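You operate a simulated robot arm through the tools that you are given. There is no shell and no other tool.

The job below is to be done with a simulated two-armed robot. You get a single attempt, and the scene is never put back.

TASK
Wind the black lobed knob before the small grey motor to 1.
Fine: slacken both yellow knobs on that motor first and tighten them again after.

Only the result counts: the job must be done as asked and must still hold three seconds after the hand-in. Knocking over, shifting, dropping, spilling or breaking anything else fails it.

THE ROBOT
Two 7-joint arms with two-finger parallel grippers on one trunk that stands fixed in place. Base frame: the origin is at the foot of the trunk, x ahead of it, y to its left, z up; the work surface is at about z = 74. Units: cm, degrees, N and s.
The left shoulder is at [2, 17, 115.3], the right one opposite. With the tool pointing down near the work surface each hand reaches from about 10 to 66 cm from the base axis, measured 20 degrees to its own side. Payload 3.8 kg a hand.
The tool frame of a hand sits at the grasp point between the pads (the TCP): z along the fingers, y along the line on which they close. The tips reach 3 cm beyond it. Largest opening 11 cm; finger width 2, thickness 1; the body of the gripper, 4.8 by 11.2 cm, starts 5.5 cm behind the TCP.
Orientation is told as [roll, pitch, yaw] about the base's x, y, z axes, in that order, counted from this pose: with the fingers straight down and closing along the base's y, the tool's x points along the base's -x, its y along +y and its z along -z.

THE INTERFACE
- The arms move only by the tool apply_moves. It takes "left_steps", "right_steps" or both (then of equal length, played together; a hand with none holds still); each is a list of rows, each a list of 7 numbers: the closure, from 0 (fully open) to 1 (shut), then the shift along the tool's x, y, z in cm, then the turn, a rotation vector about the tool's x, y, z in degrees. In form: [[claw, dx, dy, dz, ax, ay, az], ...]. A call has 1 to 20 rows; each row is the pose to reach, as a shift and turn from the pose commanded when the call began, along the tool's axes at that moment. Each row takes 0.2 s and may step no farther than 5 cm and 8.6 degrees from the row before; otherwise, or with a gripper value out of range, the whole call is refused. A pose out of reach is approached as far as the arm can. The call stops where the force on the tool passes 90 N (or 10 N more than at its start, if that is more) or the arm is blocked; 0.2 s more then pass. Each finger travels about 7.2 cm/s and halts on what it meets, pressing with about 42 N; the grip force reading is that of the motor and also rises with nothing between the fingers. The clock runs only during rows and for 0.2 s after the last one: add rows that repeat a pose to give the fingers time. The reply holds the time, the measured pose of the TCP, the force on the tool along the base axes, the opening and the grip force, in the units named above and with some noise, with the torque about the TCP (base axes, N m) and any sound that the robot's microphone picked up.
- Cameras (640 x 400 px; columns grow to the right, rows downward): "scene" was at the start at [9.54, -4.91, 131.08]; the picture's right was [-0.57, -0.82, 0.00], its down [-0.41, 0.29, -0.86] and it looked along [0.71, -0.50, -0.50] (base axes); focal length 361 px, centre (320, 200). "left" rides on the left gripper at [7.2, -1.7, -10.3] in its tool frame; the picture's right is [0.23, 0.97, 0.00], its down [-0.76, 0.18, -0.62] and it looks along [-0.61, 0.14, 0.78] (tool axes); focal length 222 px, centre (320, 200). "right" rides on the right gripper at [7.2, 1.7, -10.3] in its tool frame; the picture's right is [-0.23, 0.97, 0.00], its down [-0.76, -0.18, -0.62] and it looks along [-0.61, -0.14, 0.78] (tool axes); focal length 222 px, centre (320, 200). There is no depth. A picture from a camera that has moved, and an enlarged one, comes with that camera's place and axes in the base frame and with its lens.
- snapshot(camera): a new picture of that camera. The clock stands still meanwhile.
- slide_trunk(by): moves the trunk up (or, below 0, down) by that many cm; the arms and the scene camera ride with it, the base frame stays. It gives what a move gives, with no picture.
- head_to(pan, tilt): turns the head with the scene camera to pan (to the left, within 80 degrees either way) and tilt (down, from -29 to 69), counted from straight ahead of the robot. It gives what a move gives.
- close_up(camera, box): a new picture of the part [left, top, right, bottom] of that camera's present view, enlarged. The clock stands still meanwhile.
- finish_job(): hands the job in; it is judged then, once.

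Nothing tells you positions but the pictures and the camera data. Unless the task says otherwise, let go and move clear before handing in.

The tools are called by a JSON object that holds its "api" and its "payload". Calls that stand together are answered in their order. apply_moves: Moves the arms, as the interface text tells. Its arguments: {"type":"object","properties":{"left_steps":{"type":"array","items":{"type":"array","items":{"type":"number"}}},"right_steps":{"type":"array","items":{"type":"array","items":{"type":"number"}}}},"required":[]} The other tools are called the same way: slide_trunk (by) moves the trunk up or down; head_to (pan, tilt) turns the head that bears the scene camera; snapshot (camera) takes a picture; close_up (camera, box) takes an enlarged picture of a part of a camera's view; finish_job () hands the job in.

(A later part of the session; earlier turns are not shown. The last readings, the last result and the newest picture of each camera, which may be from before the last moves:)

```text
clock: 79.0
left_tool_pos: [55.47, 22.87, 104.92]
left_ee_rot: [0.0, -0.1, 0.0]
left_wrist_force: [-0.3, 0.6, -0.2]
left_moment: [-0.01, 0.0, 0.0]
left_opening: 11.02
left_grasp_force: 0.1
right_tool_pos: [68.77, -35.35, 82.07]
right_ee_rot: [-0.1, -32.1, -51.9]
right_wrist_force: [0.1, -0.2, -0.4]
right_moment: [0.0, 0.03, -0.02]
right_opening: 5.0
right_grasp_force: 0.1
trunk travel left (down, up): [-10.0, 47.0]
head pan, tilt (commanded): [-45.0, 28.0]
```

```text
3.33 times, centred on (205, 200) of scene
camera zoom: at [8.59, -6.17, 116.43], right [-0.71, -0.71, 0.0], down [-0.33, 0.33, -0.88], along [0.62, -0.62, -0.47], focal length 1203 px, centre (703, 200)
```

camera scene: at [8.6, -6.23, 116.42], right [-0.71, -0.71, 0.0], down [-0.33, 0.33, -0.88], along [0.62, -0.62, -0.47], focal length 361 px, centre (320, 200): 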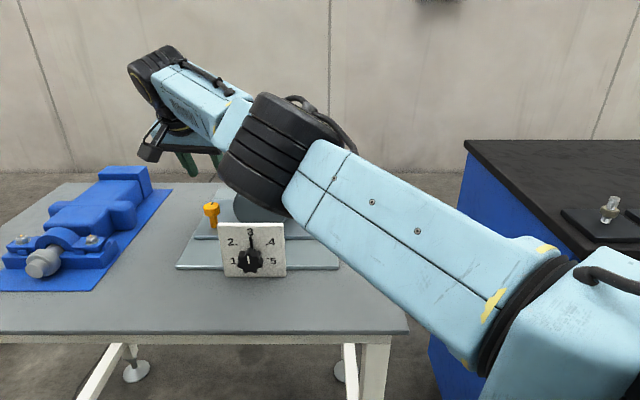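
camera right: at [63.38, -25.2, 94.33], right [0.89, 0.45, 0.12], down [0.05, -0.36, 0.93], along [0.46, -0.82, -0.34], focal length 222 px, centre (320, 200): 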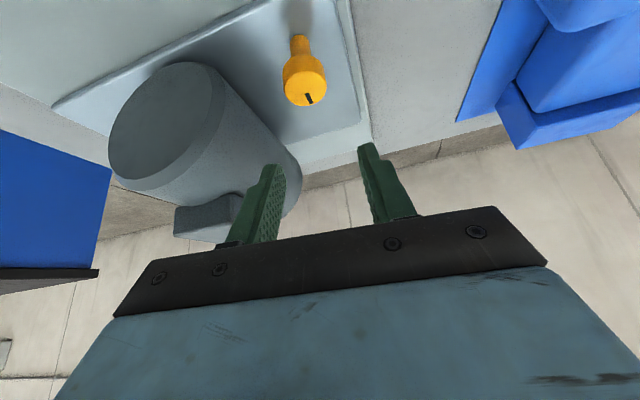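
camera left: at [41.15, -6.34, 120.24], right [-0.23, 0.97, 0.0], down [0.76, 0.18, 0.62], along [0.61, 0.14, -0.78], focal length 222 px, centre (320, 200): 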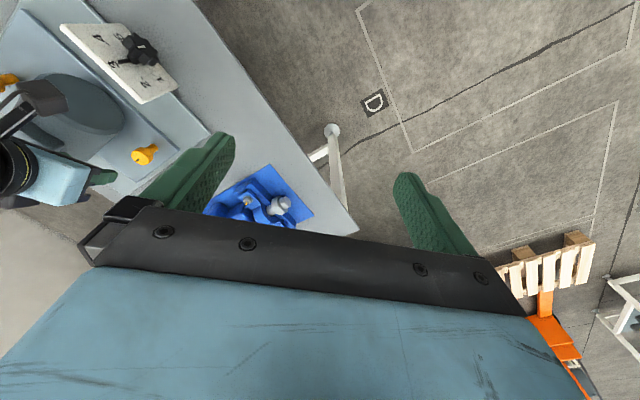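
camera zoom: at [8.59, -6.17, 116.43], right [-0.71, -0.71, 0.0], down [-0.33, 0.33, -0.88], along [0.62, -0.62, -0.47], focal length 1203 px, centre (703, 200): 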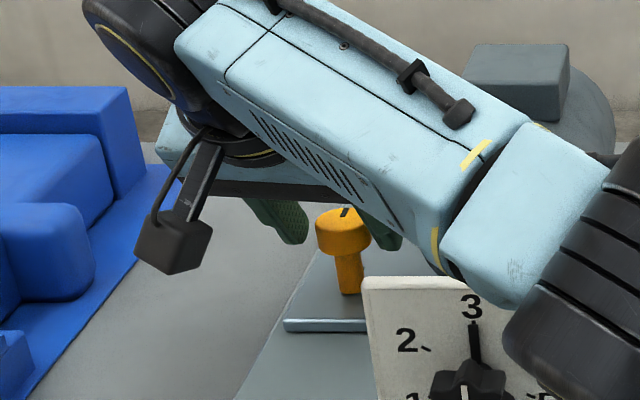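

The fingers straddle the head, well centred. I close on it and check the grip.

{"api": "apply_moves", "payload": {"right_steps": [[0.75, 0, 0, 0, 0, 0, 0], [1, 0, 0, 0, 0, 0, 0], [1, 0, 0, 0, 0, 0, 0]]}}

{"api": "close_up", "payload": {"camera": "right", "box": [200, 60, 440, 260]}}

```text
clock: 79.8
left_tool_pos: [55.41, 22.77, 104.89]
left_ee_rot: [0.0, 0.0, 0.0]
left_wrist_force: [-0.2, 0.3, 0.0]
left_moment: [0.01, 0.03, -0.01]
left_opening: 11.02
left_grasp_force: 0.0
right_tool_pos: [68.78, -35.36, 82.02]
right_ee_rot: [-0.1, -32.1, -52.0]
right_wrist_force: [-4.2, -1.1, -0.4]
right_moment: [-0.08, 0.11, -0.05]
right_opening: 3.15
right_grasp_force: 45.7
trunk travel left (down, up): [-10.0, 47.0]
head pan, tilt (commanded): [-45.0, 28.0]
```

```text
2.00 times, centred on (320, 160) of right
camera zoom: at [63.04, -25.15, 87.0], right [0.89, 0.45, 0.12], down [0.05, -0.36, 0.93], along [0.46, -0.82, -0.34], focal length 444 px, centre (320, 280)
```

zoom: 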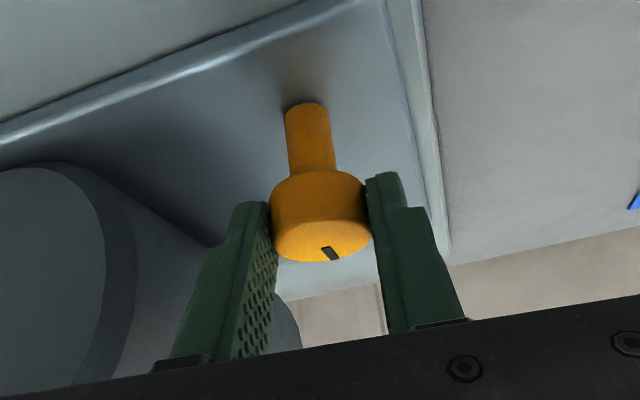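

The head is gripped (3.15 cm opening, 46 N). Next I swing the hand counter-clockwise about the knob axis by 26°.

{"api": "apply_moves", "payload": {"right_steps": [[1, -0.004, -0.06, 0.004, -2.1, 0, -3.4], [1, -0.016, -0.119, 0.01, -4.25, 0, -6.78], [1, -0.03, -0.176, 0.02, -6.4, 0, -10.2], [1, -0.046, -0.234, 0.029, -8.5, 0, -13.55], [1, -0.067, -0.289, 0.042, -10.6, 0, -16.9], [1, -0.09, -0.343, 0.056, -12.75, 0, -20.33], [1, -0.102, -0.369, 0.064, -13.8, 0, -22.0], [1, -0.102, -0.369, 0.064, -13.8, 0, -22.0]]}}

{"api": "close_up", "payload": {"camera": "right", "box": [200, 60, 440, 260]}}

{"api": "snapshot", "payload": {"camera": "scene"}}

```text
clock: 81.6
left_tool_pos: [55.37, 22.68, 104.83]
left_ee_rot: [0.1, 0.0, 0.0]
left_wrist_force: [0.0, 0.6, 0.6]
left_moment: [-0.02, -0.02, -0.01]
left_opening: 10.99
left_grasp_force: 0.1
right_tool_pos: [68.46, -35.7, 82.0]
right_ee_rot: [-0.1, -32.1, -26.2]
right_wrist_force: [-3.2, -11.9, 0.7]
right_moment: [-0.2, -0.08, -0.14]
right_opening: 3.15
right_grasp_force: 45.2
trunk travel left (down, up): [-10.0, 47.0]
head pan, tilt (commanded): [-45.0, 28.0]
```

```text
2.00 times, centred on (320, 160) of right
camera zoom: at [58.82, -29.11, 87.0], right [0.6, 0.79, 0.12], down [0.2, -0.3, 0.93], along [0.77, -0.54, -0.34], focal length 444 px, centre (320, 280)
```

zoom: 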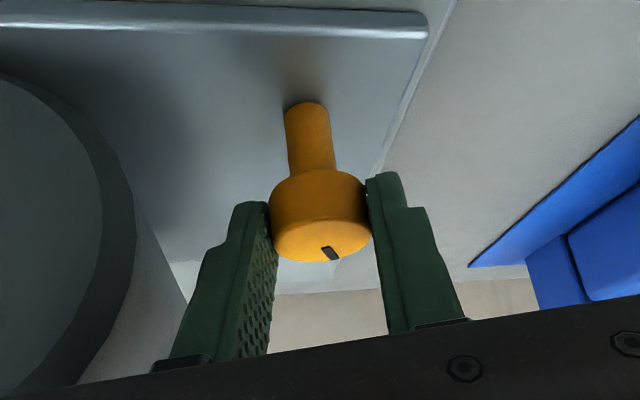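

```text
taken
camera scene: at [8.54, -6.27, 116.42], right [-0.71, -0.71, 0.0], down [-0.33, 0.33, -0.88], along [0.62, -0.62, -0.47], focal length 361 px, centre (320, 200)
```

scene: 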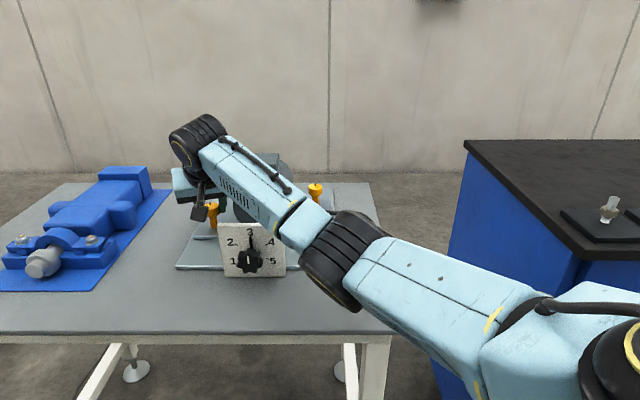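

The knob turned with the hand (26° counter-clockwise, low torque). I release, swing back to -60°, and will re-grip for another stroke.

{"api": "apply_moves", "payload": {"right_steps": [[0.545, 0, 0, 0, 0, 0, 0], [0.545, 0, 0, 0, 0, 0, 0], [0.545, -0.02, 0.1, 0.01, 3.6, 0, 5.8], [0.545, -0.04, 0.2, 0.02, 7.2, 0, 11.5], [0.545, -0.055, 0.3, 0.035, 10.8, 0, 17.3], [0.545, -0.07, 0.4, 0.045, 14.4, 0, 23], [0.545, -0.088, 0.494, 0.055, 18.07, 0, 28.8], [0.545, -0.088, 0.494, 0.055, 18.07, 0, 28.8]]}}

{"api": "close_up", "payload": {"camera": "right", "box": [200, 60, 440, 260]}}

```text
clock: 83.4
left_tool_pos: [55.42, 22.89, 104.79]
left_ee_rot: [0.1, 0.1, 0.0]
left_wrist_force: [-0.6, -0.1, 0.2]
left_moment: [0.03, 0.0, 0.01]
left_opening: 11.01
left_grasp_force: 0.0
right_tool_pos: [68.8, -35.07, 82.12]
right_ee_rot: [-0.1, -32.1, -60.0]
right_wrist_force: [0.2, -0.2, -0.2]
right_moment: [-0.05, 0.01, -0.01]
right_opening: 5.01
right_grasp_force: 0.0
trunk travel left (down, up): [-10.0, 47.0]
head pan, tilt (commanded): [-45.0, 28.0]
```

```text
2.00 times, centred on (320, 160) of right
camera zoom: at [64.62, -24.23, 87.0], right [0.94, 0.32, 0.12], down [0.0, -0.36, 0.93], along [0.34, -0.88, -0.34], focal length 444 px, centre (320, 280)
```

zoom: 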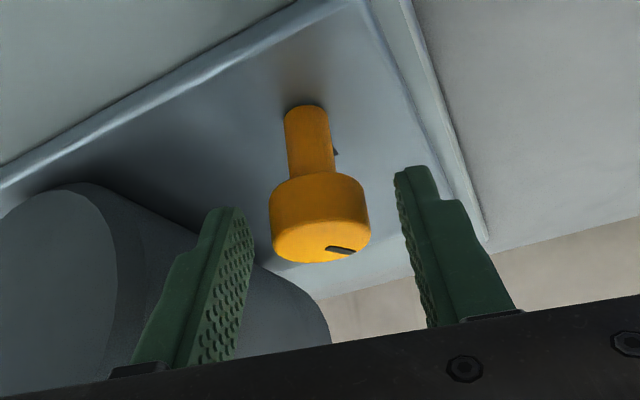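

The mark kept its new angle and the knob is centred. Another stroke: close, turn 34° counter-clockwise, release, and swing back.

{"api": "apply_moves", "payload": {"right_steps": [[0.75, 0, 0, 0, 0, 0, 0], [1, 0, 0, 0, 0, 0, 0], [1, 0, 0, 0, 0, 0, 0], [1, -0.008, -0.069, 0.005, -2.26, 0, -3.6], [1, -0.021, -0.137, 0.013, -4.52, 0, -7.2], [1, -0.038, -0.204, 0.024, -6.78, 0, -10.8], [1, -0.058, -0.269, 0.037, -9.03, 0, -14.4], [1, -0.084, -0.332, 0.053, -11.3, 0, -18], [1, -0.112, -0.393, 0.07, -13.55, 0, -21.6], [1, -0.145, -0.45, 0.09, -15.8, 0, -25.2], [1, -0.18, -0.505, 0.113, -18.07, 0, -28.8], [1, -0.18, -0.505, 0.113, -18.07, 0, -28.8]]}}

{"api": "close_up", "payload": {"camera": "right", "box": [200, 60, 440, 260]}}

```text
clock: 86.0
left_tool_pos: [55.15, 22.79, 104.91]
left_ee_rot: [0.0, 0.0, 0.0]
left_wrist_force: [-0.7, 0.0, 0.0]
left_moment: [-0.01, 0.0, 0.02]
left_opening: 11.0
left_grasp_force: 0.1
right_tool_pos: [68.36, -35.71, 82.01]
right_ee_rot: [-0.1, -32.0, -25.9]
right_wrist_force: [-12.1, -1.4, 2.6]
right_moment: [-0.36, -0.33, -0.05]
right_opening: 3.16
right_grasp_force: 44.8
trunk travel left (down, up): [-10.0, 47.0]
head pan, tilt (commanded): [-45.0, 28.0]
```

```text
2.00 times, centred on (320, 160) of right
camera zoom: at [58.73, -29.08, 87.02], right [0.6, 0.79, 0.12], down [0.2, -0.3, 0.93], along [0.77, -0.54, -0.34], focal length 444 px, centre (320, 280)
```

zoom: 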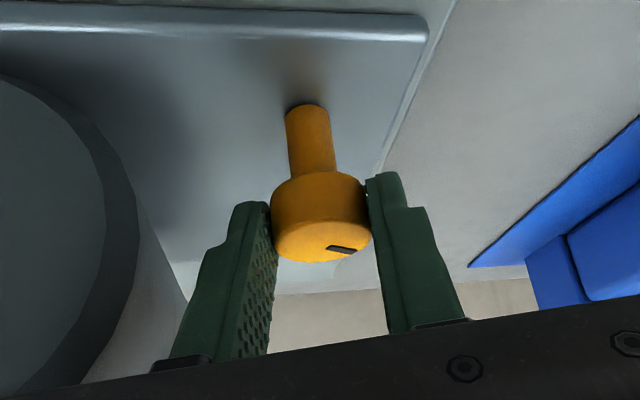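

About 60° so far with torque falling. Another cycle: release, swing back, grip, and turn 34° more.

{"api": "apply_moves", "payload": {"right_steps": [[0.545, 0, 0, 0, 0, 0, 0], [0.545, 0, 0, 0, 0, 0, 0], [0.545, 0.003, 0.139, -0.002, 4.52, 0, 7.2], [0.545, -0.011, 0.277, 0.007, 9.03, 0, 14.4], [0.545, -0.042, 0.411, 0.026, 13.55, 0, 21.6], [0.545, -0.09, 0.538, 0.056, 18.07, 0, 28.8], [0.75, -0.09, 0.538, 0.056, 18.07, 0, 28.8], [1, -0.09, 0.538, 0.056, 18.07, 0, 28.8], [1, -0.09, 0.538, 0.056, 18.07, 0, 28.8], [1, -0.064, 0.4755, 0.04, 15.8, 0, 25.2], [1, -0.042, 0.411, 0.026, 13.55, 0, 21.6], [1, -0.024, 0.345, 0.015, 11.3, 0, 18], [1, -0.011, 0.277, 0.007, 9.03, 0, 14.4], [1, -0.002, 0.208, 0.001, 6.78, 0, 10.8], [1, 0.003, 0.139, -0.002, 4.52, 0, 7.2], [1, 0.004, 0.069, -0.002, 2.26, 0, 3.6], [1, 0, 0, 0, 0, 0, 0], [1, 0, 0, 0, 0, 0, 0]]}}

{"api": "close_up", "payload": {"camera": "right", "box": [200, 60, 440, 260]}}

```text
clock: 89.8
left_tool_pos: [55.37, 22.87, 104.94]
left_ee_rot: [0.0, -0.1, -0.1]
left_wrist_force: [0.1, 0.2, 0.1]
left_moment: [0.0, 0.0, 0.01]
left_opening: 11.0
left_grasp_force: 0.0
right_tool_pos: [68.41, -35.66, 82.21]
right_ee_rot: [-0.1, -32.0, -26.1]
right_wrist_force: [-9.6, -0.9, -0.2]
right_moment: [0.31, 0.47, -0.71]
right_opening: 3.16
right_grasp_force: 45.0
trunk travel left (down, up): [-10.0, 47.0]
head pan, tilt (commanded): [-45.0, 28.0]
```

```text
2.00 times, centred on (320, 160) of right
camera zoom: at [58.82, -29.11, 87.03], right [0.6, 0.79, 0.12], down [0.21, -0.3, 0.93], along [0.77, -0.54, -0.34], focal length 444 px, centre (320, 280)
```

zoom: 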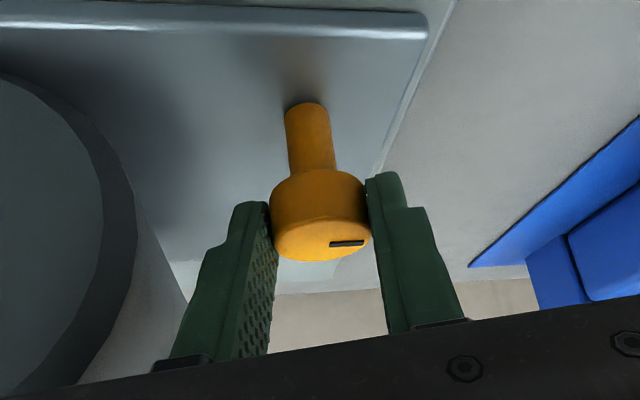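

The third stroke met firm resistance (-0.7 N·m), and the mark now points about 90° from its tick. That looks like the slack end stop. I release and lift straight up.

{"api": "apply_moves", "payload": {"right_steps": [[0.545, 0, 0, 0, 0, 0, 0], [0.545, 0, 0, 0, 0, 0, 0], [0.545, -1.2, 0, -1.9, 0, 0, 0], [0.545, -2.9, 0, -4.6, 0, 0, 0], [0.545, -4.8, 0, -7.6, 0, 0, 0], [0.545, -4.8, 0, -7.6, 0, 0, 0]]}}

{"api": "snapshot", "payload": {"camera": "right"}}

{"api": "close_up", "payload": {"camera": "right", "box": [260, 40, 400, 140]}}

{"api": "close_up", "payload": {"camera": "scene", "box": [160, 150, 360, 290]}}

```text
clock: 91.2
left_tool_pos: [55.47, 22.88, 104.82]
left_ee_rot: [0.1, 0.0, 0.0]
left_wrist_force: [1.0, -0.2, 0.6]
left_moment: [-0.01, 0.03, -0.01]
left_opening: 11.01
left_grasp_force: 0.1
right_tool_pos: [68.52, -35.75, 90.99]
right_ee_rot: [-0.1, -32.0, -26.1]
right_wrist_force: [0.4, 0.0, 0.3]
right_moment: [0.0, -0.02, 0.02]
right_opening: 5.04
right_grasp_force: 0.1
trunk travel left (down, up): [-10.0, 47.0]
head pan, tilt (commanded): [-45.0, 28.0]
```

```text
taken
camera right: at [58.89, -29.13, 95.92], right [0.6, 0.79, 0.12], down [0.21, -0.3, 0.93], along [0.77, -0.54, -0.34], focal length 222 px, centre (320, 200)
```

right: 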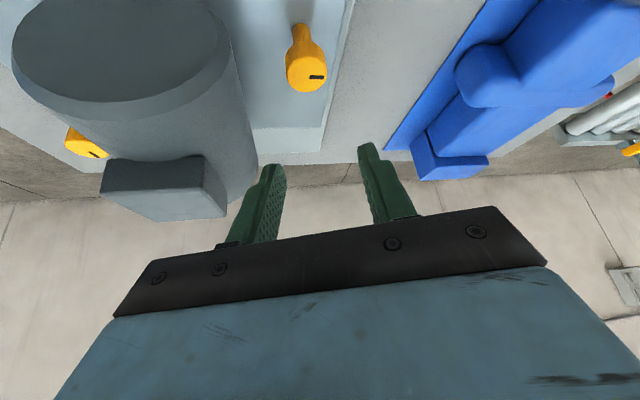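

```text
4.00 times, centred on (330, 90) of right
camera zoom: at [58.89, -29.13, 95.92], right [0.6, 0.79, 0.12], down [0.21, -0.3, 0.93], along [0.77, -0.54, -0.34], focal length 888 px, centre (280, 640)
```

zoom: 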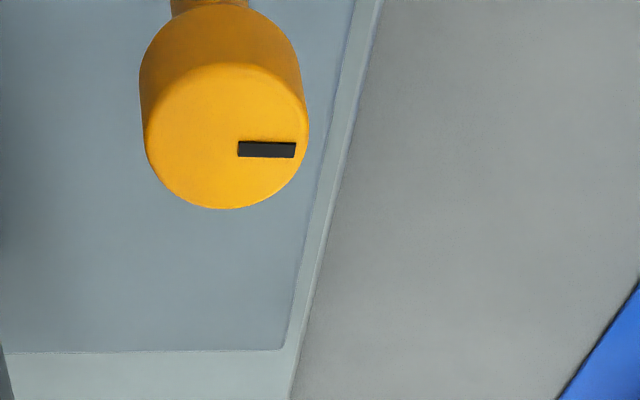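

```text
2.86 times, centred on (260, 220) of scene
camera zoom: at [8.59, -6.17, 116.42], right [-0.71, -0.71, 0.0], down [-0.33, 0.33, -0.88], along [0.62, -0.62, -0.47], focal length 1031 px, centre (491, 143)
```

zoom: 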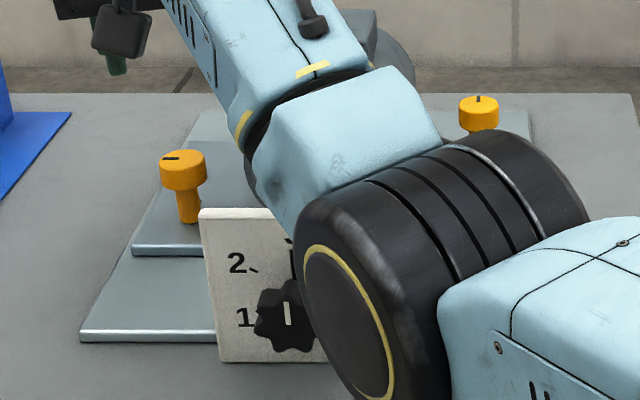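

The left yellow knob's mark has turned about 90°, so it's slack. I carry the right hand over the motor with good clearance to hover above the right yellow knob near (60.8,-57).

{"api": "apply_moves", "payload": {"right_steps": [[0.545, -1.88, -2.85, -3.45, 1.5, 0, 2.4], [0.545, -3.13, -6.71, -5.12, 3.2, 0, 5], [0.545, -4.01, -10.96, -5.75, 5, 0, 8], [0.545, -4.35, -15.21, -5.53, 6.8, 0, 10.8], [0.545, -3.6, -18.93, -3.64, 8.5, 0, 13.5], [0.545, -2.47, -22.15, -1.4, 10.1, 0, 16.1], [0.545, -1.14, -22.15, 0.717, 10.1, 0, 16.1], [0.545, -1.14, -22.15, 0.717, 10.1, 0, 16.1]]}}

{"api": "snapshot", "payload": {"camera": "right"}}

{"api": "close_up", "payload": {"camera": "right", "box": [220, 30, 420, 190]}}

{"api": "snapshot", "payload": {"camera": "scene"}}

```text
clock: 93.0
left_tool_pos: [55.4, 22.8, 104.76]
left_ee_rot: [-0.1, 0.0, 0.0]
left_wrist_force: [-0.4, 0.3, -0.1]
left_moment: [-0.01, 0.01, -0.02]
left_opening: 10.96
left_grasp_force: 0.0
right_tool_pos: [60.09, -56.23, 90.99]
right_ee_rot: [-0.1, -32.0, -45.1]
right_wrist_force: [0.0, -0.1, -0.1]
right_moment: [0.03, 0.0, 0.04]
right_opening: 5.0
right_grasp_force: 0.0
trunk travel left (down, up): [-10.0, 47.0]
head pan, tilt (commanded): [-45.0, 28.0]
```

```text
taken
camera right: at [53.06, -46.9, 95.85], right [0.83, 0.55, 0.12], down [0.1, -0.35, 0.93], along [0.56, -0.76, -0.34], focal length 222 px, centre (320, 200)
```

right: 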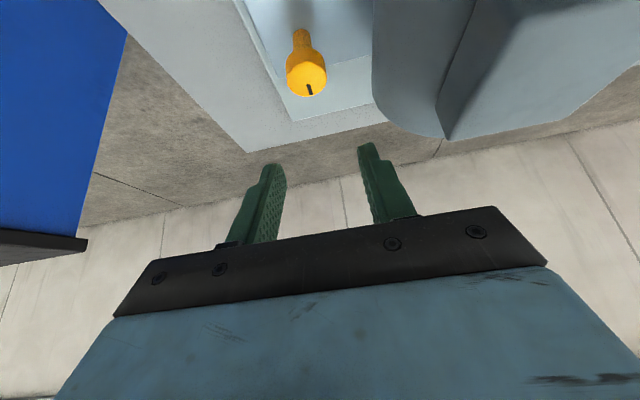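

```text
2.50 times, centred on (320, 110) of right
camera zoom: at [53.06, -46.9, 95.85], right [0.83, 0.55, 0.12], down [0.1, -0.35, 0.93], along [0.56, -0.76, -0.34], focal length 555 px, centre (320, 425)
```

zoom: 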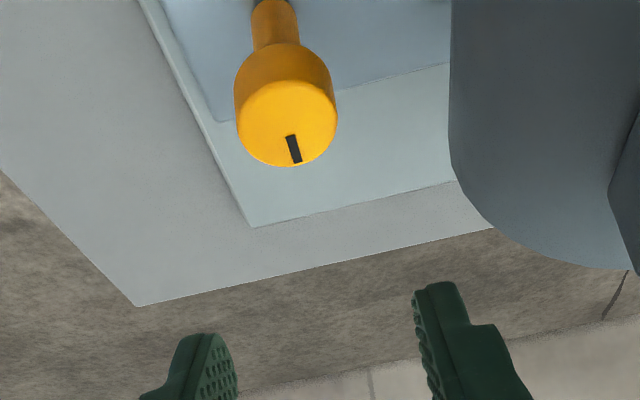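

```text
taken
camera scene: at [8.59, -6.17, 116.43], right [-0.71, -0.71, 0.0], down [-0.33, 0.33, -0.88], along [0.62, -0.62, -0.47], focal length 361 px, centre (320, 200)
```

scene: 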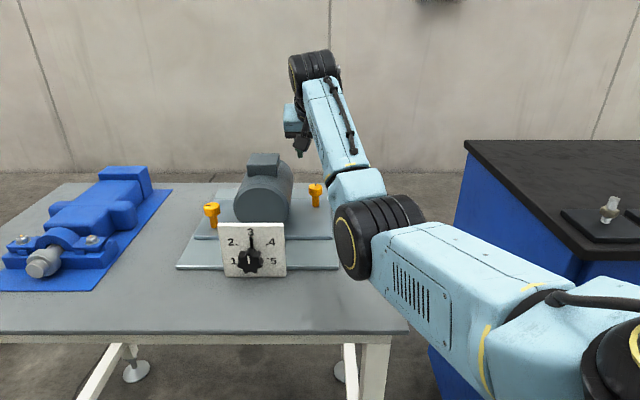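

The right yellow knob shows near (60.8,-57.1), its mark still aligned at tight. I descend toward it.

{"api": "apply_moves", "payload": {"right_steps": [[0.545, 1.2, 0, 1.9, 0, 0, 0], [0.545, 2.4, 0, 3.8, 0, 0, 0], [0.545, 3.44, 0, 5.51, 0, 0, 0], [0.545, 3.44, 0, 5.51, 0, 0, 0]]}}

{"api": "close_up", "payload": {"camera": "right", "box": [200, 60, 440, 260]}}

{"api": "close_up", "payload": {"camera": "scene", "box": [240, 130, 380, 240]}}

```text
clock: 94.0
left_tool_pos: [55.37, 22.86, 104.82]
left_ee_rot: [0.0, 0.1, 0.0]
left_wrist_force: [-0.1, -0.3, 0.3]
left_moment: [0.02, 0.0, -0.02]
left_opening: 11.01
left_grasp_force: 0.1
right_tool_pos: [59.9, -56.09, 84.42]
right_ee_rot: [0.0, -32.2, -45.1]
right_wrist_force: [0.3, -0.4, -0.7]
right_moment: [0.0, -0.01, -0.02]
right_opening: 5.0
right_grasp_force: 0.0
trunk travel left (down, up): [-10.0, 47.0]
head pan, tilt (commanded): [-45.0, 28.0]
```

```text
2.00 times, centred on (320, 160) of right
camera zoom: at [52.96, -46.74, 89.37], right [0.83, 0.55, 0.12], down [0.1, -0.35, 0.93], along [0.56, -0.76, -0.34], focal length 444 px, centre (320, 280)
```

zoom: 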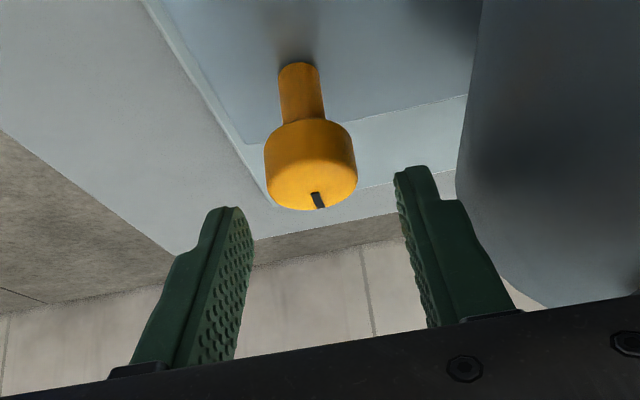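

```text
3.64 times, centred on (310, 185) of scene
camera zoom: at [8.59, -6.17, 116.43], right [-0.71, -0.71, 0.0], down [-0.33, 0.33, -0.88], along [0.62, -0.62, -0.47], focal length 1312 px, centre (356, 254)
```

zoom: 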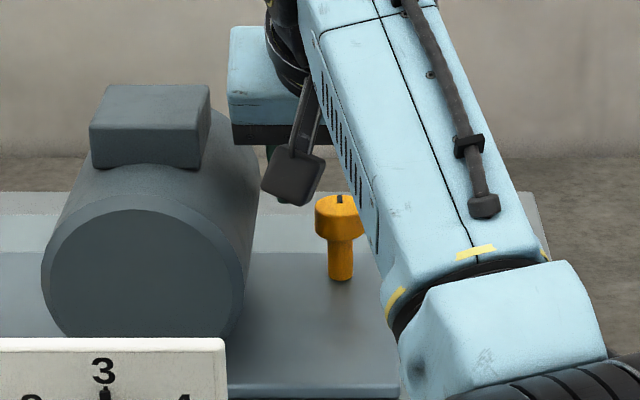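

The knob is centred between the fingers. I descend the last bit and close on it.

{"api": "apply_moves", "payload": {"right_steps": [[0.545, 0.4, -0.06, 0.8, 0, 0, 0], [0.545, 0.75, -0.11, 1.6, 0, 0, 0], [0.545, 1.0, -0.11, 2.22, 0, 0, 0], [0.545, 1.0, -0.11, 2.22, 0, 0, 0], [0.75, 1.0, -0.11, 2.22, 0, 0, 0], [1, 1.0, -0.11, 2.22, 0, 0, 0], [1, 1.0, -0.11, 2.22, 0, 0, 0]]}}

{"api": "close_up", "payload": {"camera": "right", "box": [200, 60, 440, 260]}}

```text
clock: 95.6
left_tool_pos: [55.42, 22.75, 104.86]
left_ee_rot: [0.0, 0.0, 0.0]
left_wrist_force: [-0.2, 0.0, -0.1]
left_moment: [-0.01, 0.01, 0.01]
left_opening: 11.03
left_grasp_force: 0.0
right_tool_pos: [60.04, -56.48, 82.09]
right_ee_rot: [-0.2, -32.1, -45.2]
right_wrist_force: [-3.5, -3.0, 0.4]
right_moment: [-0.11, -0.01, -0.02]
right_opening: 3.1
right_grasp_force: 45.2
trunk travel left (down, up): [-10.0, 47.0]
head pan, tilt (commanded): [-45.0, 28.0]
```

```text
2.00 times, centred on (320, 160) of right
camera zoom: at [53.13, -47.1, 87.02], right [0.83, 0.55, 0.12], down [0.1, -0.35, 0.93], along [0.55, -0.76, -0.34], focal length 444 px, centre (320, 280)
```

zoom: 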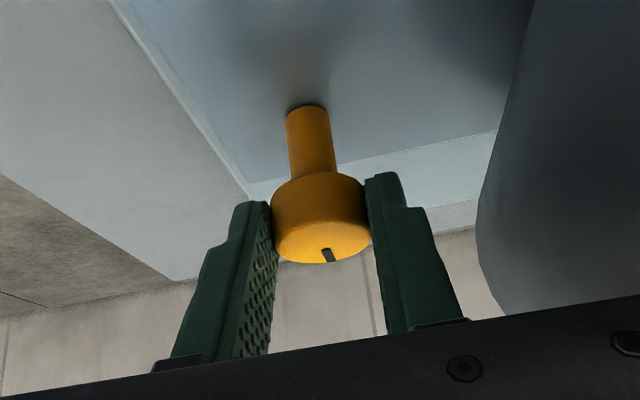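

The grip is good. I turn the right knob 45° counter-clockwise about its axis.

{"api": "apply_moves", "payload": {"right_steps": [[1, -0.003, -0.07, 0.002, -1.99, 0, -3.18], [1, -0.009, -0.139, 0.005, -3.98, 0, -6.36], [1, -0.019, -0.207, 0.011, -5.97, 0, -9.5], [1, -0.032, -0.274, 0.02, -7.96, 0, -12.71], [1, -0.07, -0.405, 0.043, -11.94, 0, -19.07], [1, -0.122, -0.53, 0.076, -15.92, 0, -25.43], [1, -0.187, -0.645, 0.117, -19.9, 0, -31.8], [1, -0.265, -0.749, 0.166, -23.9, 0, -38.1], [1, -0.265, -0.749, 0.166, -23.9, 0, -38.1]]}}

{"api": "close_up", "payload": {"camera": "right", "box": [200, 60, 440, 260]}}

{"api": "snapshot", "payload": {"camera": "scene"}}

```text
clock: 97.6
left_tool_pos: [55.23, 22.7, 104.92]
left_ee_rot: [0.2, -0.1, 0.0]
left_wrist_force: [0.4, 1.1, -0.1]
left_moment: [0.03, 0.02, 0.03]
left_opening: 10.97
left_grasp_force: 0.1
right_tool_pos: [59.71, -57.46, 81.97]
right_ee_rot: [-0.2, -31.9, -0.1]
right_wrist_force: [-17.8, -13.6, -2.4]
right_moment: [-0.2, 0.85, -0.16]
right_opening: 3.1
right_grasp_force: 45.3
trunk travel left (down, up): [-10.0, 47.0]
head pan, tilt (commanded): [-45.0, 28.0]
```

```text
2.00 times, centred on (320, 160) of right
camera zoom: at [48.15, -55.7, 87.06], right [0.2, 0.97, 0.12], down [0.32, -0.18, 0.93], along [0.93, -0.15, -0.34], focal length 444 px, centre (320, 280)
```

zoom: 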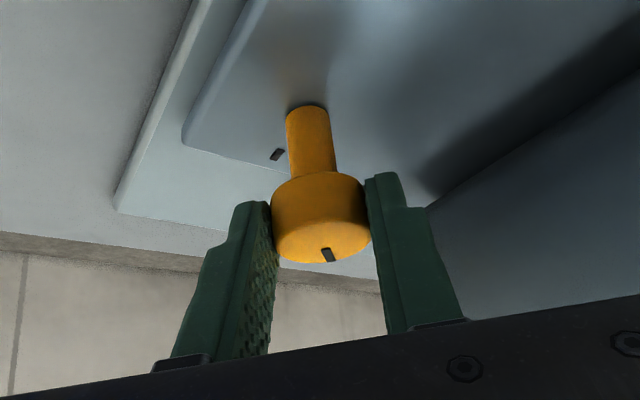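

```text
taken
camera scene: at [8.46, -6.3, 116.43], right [-0.71, -0.71, 0.0], down [-0.33, 0.33, -0.88], along [0.62, -0.62, -0.47], focal length 361 px, centre (320, 200)
```

scene: 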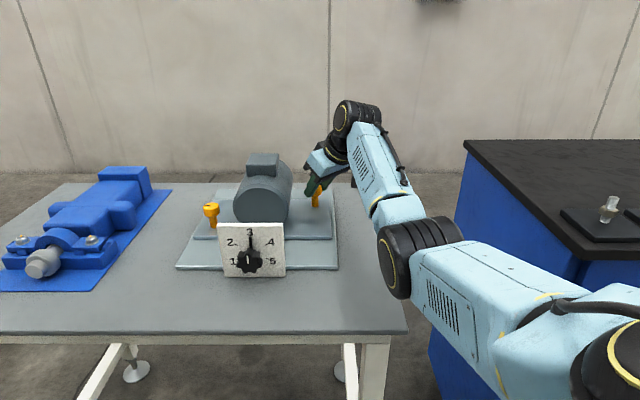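

The right knob has turned 45° smoothly. Its axis is closer to (61.0,-57.45), so I correct for that: release, swing back, re-grip, and turn another 45°.

{"api": "apply_moves", "payload": {"right_steps": [[0.545, 0, 0, 0, 0, 0, 0], [0.545, 0, 0, 0, 0, 0, 0], [0.545, -0.177, -0.162, 0.111, 3.97, 0, 6.36], [0.545, -0.2, -0.026, 0.125, 7.95, 0, 12.72], [0.545, -0.238, 0.106, 0.149, 11.92, 0, 19.08], [0.545, -0.29, 0.23, 0.181, 15.9, 0, 25.44], [0.545, -0.355, 0.345, 0.222, 19.87, 0, 31.8], [0.545, -0.432, 0.45, 0.27, 23.85, 0, 38.16], [0.75, -0.432, 0.45, 0.27, 23.85, 0, 38.16], [1, -0.432, 0.45, 0.27, 23.85, 0, 38.16], [1, -0.432, 0.45, 0.27, 23.85, 0, 38.16], [1, -0.355, 0.345, 0.222, 19.87, 0, 31.8], [1, -0.29, 0.23, 0.181, 15.9, 0, 25.44], [1, -0.238, 0.106, 0.149, 11.92, 0, 19.08], [1, -0.2, -0.026, 0.125, 7.95, 0, 12.72], [1, -0.177, -0.162, 0.111, 3.97, 0, 6.36], [1, -0.17, -0.3, 0.106, 0, 0, 0], [1, -0.17, -0.355, 0.106, -1.6, 0, -2.54], [1, -0.17, -0.355, 0.106, -1.6, 0, -2.54]]}}

{"api": "close_up", "payload": {"camera": "right", "box": [200, 60, 440, 260]}}

```text
clock: 101.6
left_tool_pos: [55.5, 22.79, 104.79]
left_ee_rot: [0.0, -0.1, 0.1]
left_wrist_force: [-0.6, 0.3, -0.5]
left_moment: [-0.01, -0.01, -0.01]
left_opening: 10.99
left_grasp_force: 0.1
right_tool_pos: [59.99, -57.52, 82.1]
right_ee_rot: [0.0, -32.1, 2.9]
right_wrist_force: [1.6, 3.8, 0.1]
right_moment: [0.28, -0.63, -0.57]
right_opening: 3.16
right_grasp_force: 44.3
trunk travel left (down, up): [-10.0, 47.0]
head pan, tilt (commanded): [-45.0, 28.0]
```

```text
2.00 times, centred on (320, 160) of right
camera zoom: at [48.37, -56.41, 87.07], right [0.14, 0.98, 0.12], down [0.32, -0.16, 0.93], along [0.94, -0.09, -0.34], focal length 444 px, centre (320, 280)
```

zoom: 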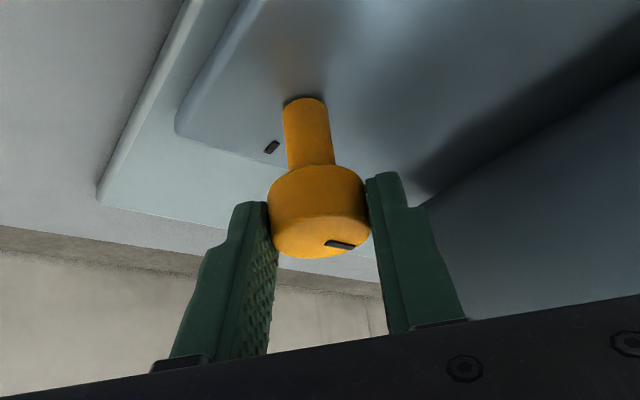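

The right knob hit its stop (-0.57 N·m) at 90°, so both yellow knobs are now slack. I release, lift, and pull the right hand back to the right side, out of the way.

{"api": "apply_moves", "payload": {"right_steps": [[0.545, 0, 0, 0, 0, 0, 0], [0.545, 0, 0, 0, 0, 0, 0], [0.545, -1.2, 0, -1.9, 0, 0, 0], [0.545, -3, 0, -4.8, 0, 0, 0], [0.545, -5.3, 0, -8.5, 0, 0, 0], [0.545, -5.2, -1, -12, 0, 0, 0], [0.545, -4.5, -2, -16, 0, 0, 0], [0.545, -1.5, -3, -19, 0, 0, 0], [0.545, 1.5, -3, -19, 0, 0, 0], [0.545, 1.5, -3, -19, 0, 0, 0]]}}

{"api": "snapshot", "payload": {"camera": "scene"}}

{"api": "close_up", "payload": {"camera": "scene", "box": [160, 140, 360, 290]}}

```text
clock: 103.8
left_tool_pos: [55.48, 22.68, 104.88]
left_ee_rot: [0.0, 0.0, 0.0]
left_wrist_force: [0.2, -0.7, -0.3]
left_moment: [0.03, -0.03, 0.01]
left_opening: 10.99
left_grasp_force: 0.0
right_tool_pos: [48.74, -60.93, 97.24]
right_ee_rot: [0.0, -32.0, 2.9]
right_wrist_force: [0.4, 1.2, -0.3]
right_moment: [0.01, 0.0, 0.0]
right_opening: 5.02
right_grasp_force: 0.1
trunk travel left (down, up): [-10.0, 47.0]
head pan, tilt (commanded): [-45.0, 28.0]
```

```text
taken
camera scene: at [8.59, -6.17, 116.43], right [-0.71, -0.71, 0.0], down [-0.33, 0.33, -0.88], along [0.62, -0.62, -0.47], focal length 361 px, centre (320, 200)
```

scene: 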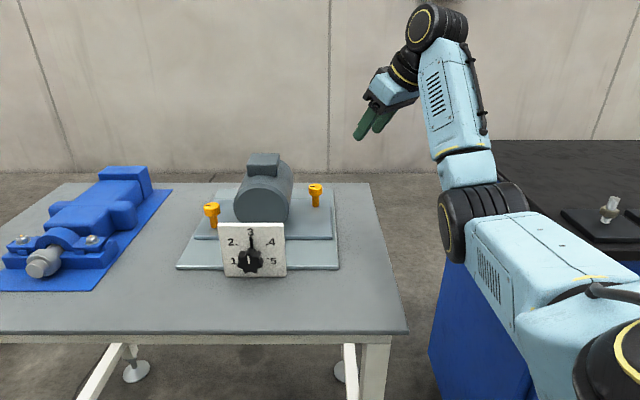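

```text
2.67 times, centred on (260, 215) of scene
camera zoom: at [8.59, -6.17, 116.43], right [-0.71, -0.71, 0.0], down [-0.33, 0.33, -0.88], along [0.62, -0.62, -0.47], focal length 962 px, centre (480, 160)
```

zoom: 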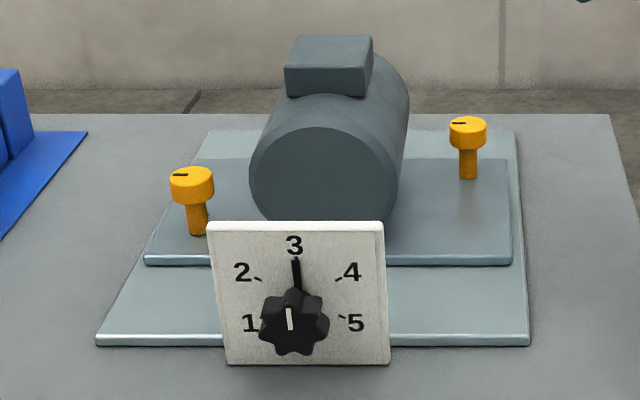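

Both yellow marks have swung a quarter turn, and the dial centre computes to about (52.0,-33.5,79.8) with the knob face 3.2 cm in front of the plate. I bring the left hand round to face the dial, first tilting it horizontal in free space.

{"api": "apply_moves", "payload": {"left_steps": [[0, 0.5, -2, 0, 0, -7.5, 0], [0, 1, -4, 0, 0, -15, 0], [0, 1.5, -6, 0, 0, -22.5, 0], [0, 2, -8, 0, 0, -30, 0], [0, 2.5, -10, 0, 0, -37.5, 0], [0, 3, -12, 0, 0, -45, 0], [0, 3.5, -14, 0, 0, -52.5, 0], [0, 4, -16, 0, 0, -60, 0], [0, 4.5, -18, 0, 0, -67.5, 0], [0, 5, -20, 0, 0, -75, 0], [0, 5.4, -22.5, 0, 0, -82.5, 0], [0, 5.4, -24.8, 0, 0, -90, 0], [0, 5.4, -24.8, 0, 0, -90, 0]]}}

{"api": "head_to", "payload": {"pan": -15, "tilt": 25}}

{"api": "snapshot", "payload": {"camera": "scene"}}

```text
clock: 106.6
left_tool_pos: [49.9, -2.03, 104.77]
left_ee_rot: [178.0, -89.9, -178.2]
left_wrist_force: [0.1, 0.4, -0.5]
left_moment: [0.03, -0.03, 0.0]
left_opening: 11.01
left_grasp_force: 0.2
right_tool_pos: [48.75, -61.04, 97.21]
right_ee_rot: [0.0, -32.0, 2.9]
right_wrist_force: [0.6, 0.0, -1.3]
right_moment: [0.02, 0.0, -0.02]
right_opening: 5.0
right_grasp_force: 0.1
trunk travel left (down, up): [-10.0, 47.0]
head pan, tilt (commanded): [-45.0, 28.0]
```

```text
clock: 107.6
left_tool_pos: [49.95, -1.98, 104.84]
left_ee_rot: [-179.6, -90.0, 179.6]
left_wrist_force: [-0.5, -0.1, -0.9]
left_moment: [0.0, 0.0, -0.02]
left_opening: 10.95
left_grasp_force: 0.1
right_tool_pos: [48.75, -60.84, 97.22]
right_ee_rot: [0.0, -32.0, 2.9]
right_wrist_force: [-0.6, -0.2, 0.4]
right_moment: [-0.01, -0.02, -0.03]
right_opening: 5.03
right_grasp_force: 0.1
trunk travel left (down, up): [-10.0, 47.0]
head pan, tilt (commanded): [-15.0, 25.0]
```

```text
taken
camera scene: at [11.04, -2.11, 116.9], right [-0.26, -0.97, 0.0], down [-0.41, 0.11, -0.91], along [0.88, -0.24, -0.42], focal length 361 px, centre (320, 200)
```

scene: 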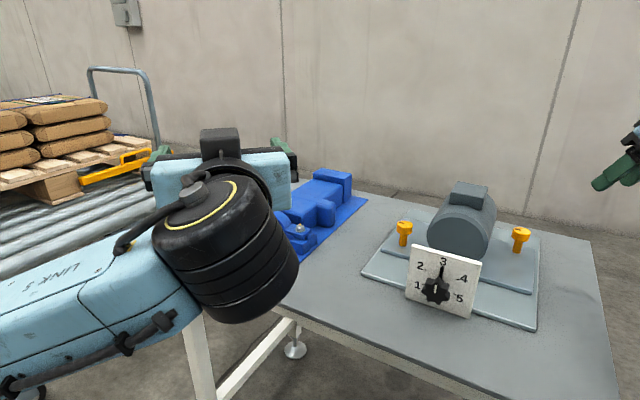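

The left hand is horizontal now. I check its own camera view to confirm which side the camera is on.

{"api": "snapshot", "payload": {"camera": "left"}}

{"api": "close_up", "payload": {"camera": "scene", "box": [120, 100, 340, 260]}}

```text
taken
camera left: at [39.6, -3.51, 97.48], right [0.0, 0.97, -0.23], down [-0.62, 0.18, 0.76], along [0.78, 0.14, 0.61], focal length 222 px, centre (320, 200)
```

left: 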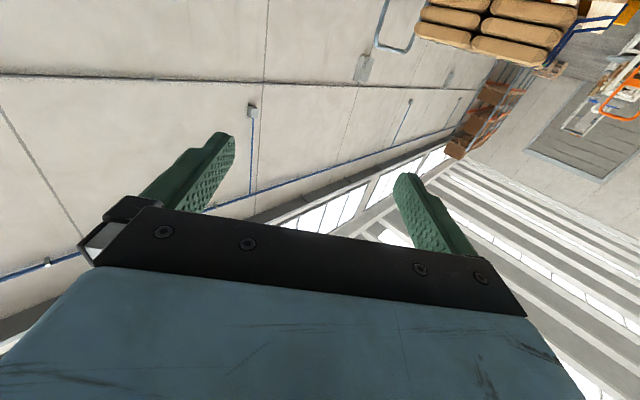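

```text
2.50 times, centred on (230, 180) of scene
camera zoom: at [11.04, -2.11, 116.9], right [-0.26, -0.97, 0.0], down [-0.41, 0.11, -0.91], along [0.88, -0.24, -0.42], focal length 902 px, centre (545, 250)
```

zoom: 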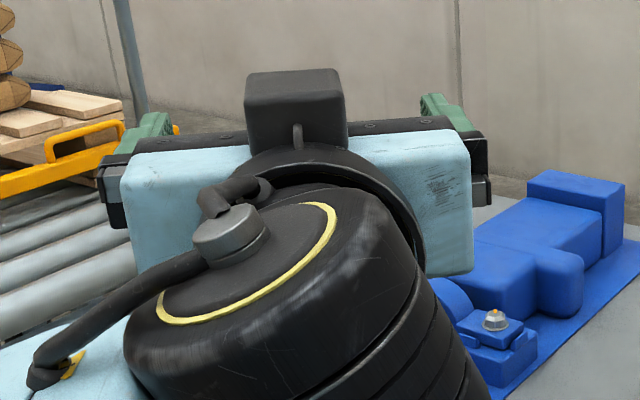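

The left view confirms its camera is underneath when horizontal, and there's little room above the table. A better way is to use the right hand pointing straight down over the dial knob and swing it about the knob's axis, so I retract the left hand first.

{"api": "apply_moves", "payload": {"left_steps": [[0, 0, 2, 0, 0, 7.5, 0], [0, 0, 4, 0, 0, 15, 0], [0, 0, 6, 0, 0, 22.5, 0], [0, 0, 8, 0, 0, 30, 0], [0, -1, 10, 0, 0, 37.5, 0], [0, -2, 12, 0, 0, 45, 0], [0, -3, 14, 0, 0, 52.5, 0], [0, -4, 16, 0, 0, 60, 0], [0, -5, 18, 0, 0, 67.5, 0], [0, -5, 20, 0, 0, 75, 0], [0, -5, 22, 0, 0, 82.5, 0], [0, -5, 22, 0, 0, 90, 0], [0, -5, 22, 0, 0, 90, 0]]}}

{"api": "head_to", "payload": {"pan": -45, "tilt": 28}}

{"api": "close_up", "payload": {"camera": "scene", "box": [210, 215, 295, 285]}}

```text
clock: 110.4
left_tool_pos: [49.97, 20.0, 109.76]
left_ee_rot: [-0.1, 0.1, 0.0]
left_wrist_force: [0.3, 0.7, 0.3]
left_moment: [-0.02, -0.01, 0.02]
left_opening: 10.98
left_grasp_force: 0.2
right_tool_pos: [48.77, -61.11, 97.29]
right_ee_rot: [0.1, -31.9, 2.9]
right_wrist_force: [0.1, -0.2, -0.7]
right_moment: [0.01, 0.01, 0.03]
right_opening: 5.02
right_grasp_force: 0.0
trunk travel left (down, up): [-10.0, 47.0]
head pan, tilt (commanded): [-15.0, 25.0]
```

```text
clock: 111.3
left_tool_pos: [49.99, 19.97, 109.75]
left_ee_rot: [0.0, -0.1, 0.0]
left_wrist_force: [-0.1, -0.6, 0.5]
left_moment: [0.0, -0.03, -0.03]
left_opening: 11.0
left_grasp_force: 0.1
right_tool_pos: [48.77, -60.85, 97.2]
right_ee_rot: [0.0, -32.0, 2.9]
right_wrist_force: [-0.5, -0.1, -0.1]
right_moment: [0.0, 0.0, -0.01]
right_opening: 5.01
right_grasp_force: 0.1
trunk travel left (down, up): [-10.0, 47.0]
head pan, tilt (commanded): [-45.0, 28.0]
```

```text
5.71 times, centred on (252, 250) of scene
camera zoom: at [8.59, -6.16, 116.43], right [-0.71, -0.71, 0.0], down [-0.33, 0.33, -0.88], along [0.62, -0.62, -0.47], focal length 2062 px, centre (706, -86)
```

zoom: 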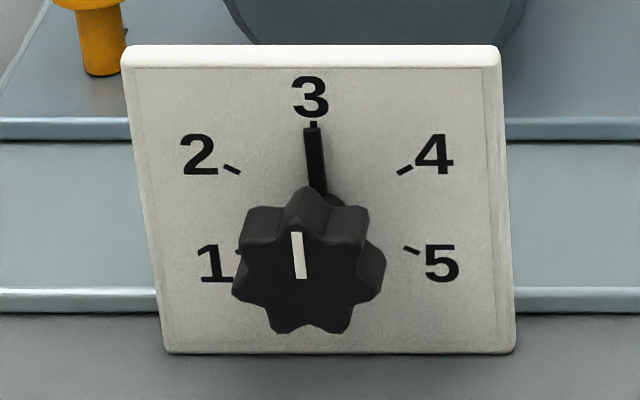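

I zoom in tightly on the dial knob to count its lobes and plan a stable grip.

{"api": "close_up", "payload": {"camera": "scene", "box": [236, 235, 268, 263]}}

{"api": "snapshot", "payload": {"camera": "right"}}

```text
14.29 times, centred on (252, 249) of scene
camera zoom: at [8.59, -6.16, 116.43], right [-0.71, -0.71, 0.0], down [-0.33, 0.33, -0.88], along [0.62, -0.62, -0.47], focal length 5155 px, centre (1291, -500)
```

zoom: 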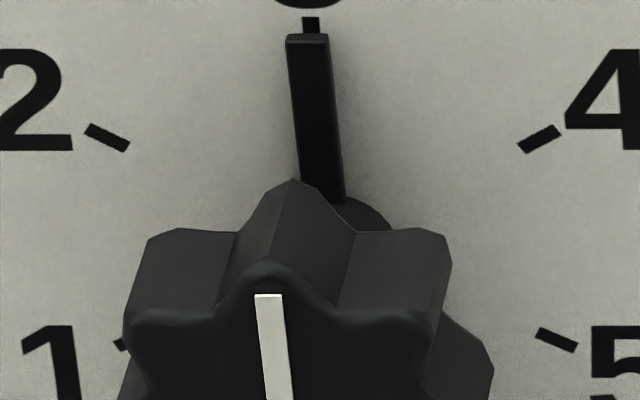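

```text
taken
camera right: at [37.16, -59.85, 102.2], right [0.14, 0.98, 0.12], down [0.32, -0.16, 0.93], along [0.94, -0.1, -0.34], focal length 222 px, centre (320, 200)
```

right: 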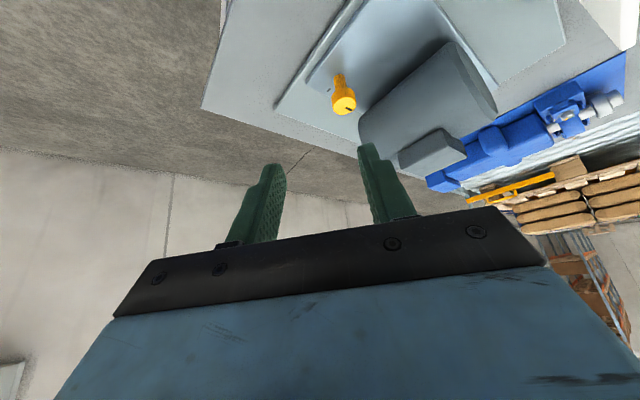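

The knob has 7 lobes. Before placing the hand over it, I check the right gripper's shape on its far side for any extra box that could hit the dial plate.

{"api": "close_up", "payload": {"camera": "scene", "box": [340, 20, 480, 150]}}

{"api": "head_to", "payload": {"pan": 20, "tilt": 15}}

{"api": "snapshot", "payload": {"camera": "scene"}}

```text
3.08 times, centred on (410, 85) of scene
camera zoom: at [8.59, -6.16, 116.43], right [-0.71, -0.71, 0.0], down [-0.33, 0.33, -0.88], along [0.62, -0.62, -0.47], focal length 1110 px, centre (43, 554)
```

zoom: 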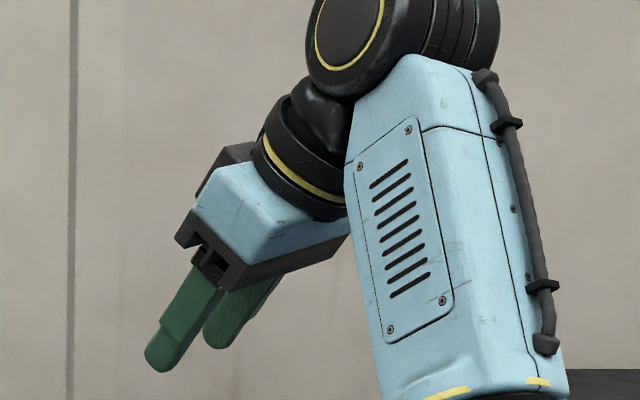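

```text
clock: 112.7
left_tool_pos: [49.98, 19.94, 109.84]
left_ee_rot: [0.1, 0.1, 0.0]
left_wrist_force: [-0.2, -0.2, 0.2]
left_moment: [0.02, 0.0, -0.01]
left_opening: 11.0
left_grasp_force: 0.1
right_tool_pos: [48.79, -60.92, 97.15]
right_ee_rot: [0.0, -32.0, 2.9]
right_wrist_force: [-0.4, 1.1, -0.1]
right_moment: [-0.03, -0.02, 0.02]
right_opening: 5.0
right_grasp_force: 0.0
trunk travel left (down, up): [-10.0, 47.0]
head pan, tilt (commanded): [20.0, 15.0]
```

```text
taken
camera scene: at [10.92, 3.47, 118.53], right [0.34, -0.94, 0.0], down [-0.24, -0.09, -0.97], along [0.91, 0.33, -0.26], focal length 361 px, centre (320, 200)
```

scene: 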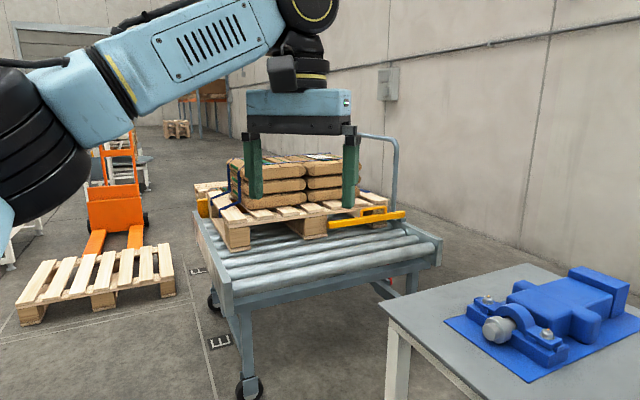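

There is a box on the gripper's far side, so I'll approach the dial with the same 32° tilt, which keeps everything in front of the plate, and lean sideways about the knob axis. First I yaw to -45° and move toward the dial's right-front.

{"api": "apply_moves", "payload": {"right_steps": [[0.4, 0.9, 2.7, -1.1, 4.2, 0, 6.8], [0.4, 1.8, 5.5, -2.2, 8.5, 0, 13.6], [0.4, 2.6, 8.2, -3.3, 12.7, 0, 20.3], [0.4, 3.5, 10.9, -4.4, 16.9, 0, 27.1], [0.4, 4.4, 13.7, -5.5, 21.2, 0, 33.9], [0.4, 5.28, 16.4, -6.6, 25.4, 0, 40.7], [0.4, 5.28, 16.4, -6.6, 25.4, 0, 40.7]]}}

{"api": "head_to", "payload": {"pan": -45, "tilt": 30}}

{"api": "snapshot", "payload": {"camera": "scene"}}

{"api": "snapshot", "payload": {"camera": "right"}}

```text
clock: 114.3
left_tool_pos: [49.93, 19.91, 109.91]
left_ee_rot: [-0.1, 0.1, -0.1]
left_wrist_force: [0.3, -0.6, 0.2]
left_moment: [0.02, 0.0, 0.0]
left_opening: 10.99
left_grasp_force: 0.0
right_tool_pos: [39.96, -45.03, 100.25]
right_ee_rot: [-0.1, -32.0, -45.2]
right_wrist_force: [-0.8, -0.7, 0.5]
right_moment: [-0.01, 0.03, 0.01]
right_opening: 6.6
right_grasp_force: 0.0
trunk travel left (down, up): [-10.0, 47.0]
head pan, tilt (commanded): [20.0, 15.0]
```

```text
clock: 115.7
left_tool_pos: [49.98, 19.99, 109.87]
left_ee_rot: [0.0, 0.0, -0.1]
left_wrist_force: [0.2, 0.2, -0.1]
left_moment: [0.0, -0.03, -0.02]
left_opening: 11.0
left_grasp_force: 0.0
right_tool_pos: [40.16, -45.1, 100.25]
right_ee_rot: [0.0, -32.0, -45.1]
right_wrist_force: [0.0, -1.1, 0.0]
right_moment: [-0.04, 0.03, 0.03]
right_opening: 6.59
right_grasp_force: 0.0
trunk travel left (down, up): [-10.0, 47.0]
head pan, tilt (commanded): [-45.0, 30.0]
```

```text
taken
camera scene: at [8.54, -6.11, 116.11], right [-0.71, -0.71, 0.0], down [-0.35, 0.35, -0.87], along [0.61, -0.61, -0.5], focal length 361 px, centre (320, 200)
```

scene: 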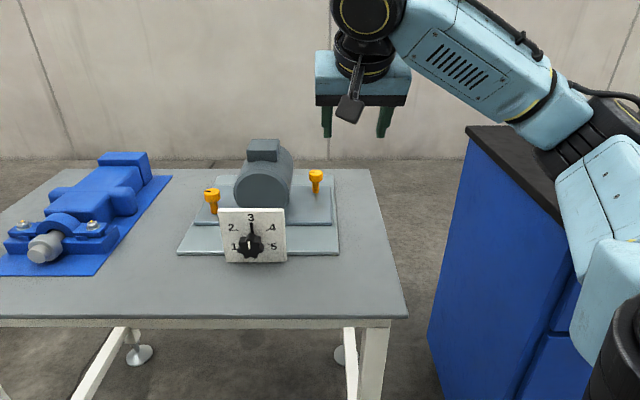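

```text
taken
camera right: at [33.25, -35.7, 105.23], right [0.83, 0.55, 0.12], down [0.1, -0.35, 0.93], along [0.56, -0.76, -0.34], focal length 222 px, centre (320, 200)
```

right: 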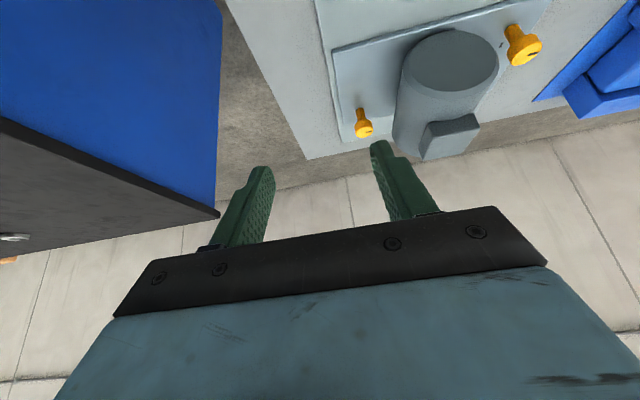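

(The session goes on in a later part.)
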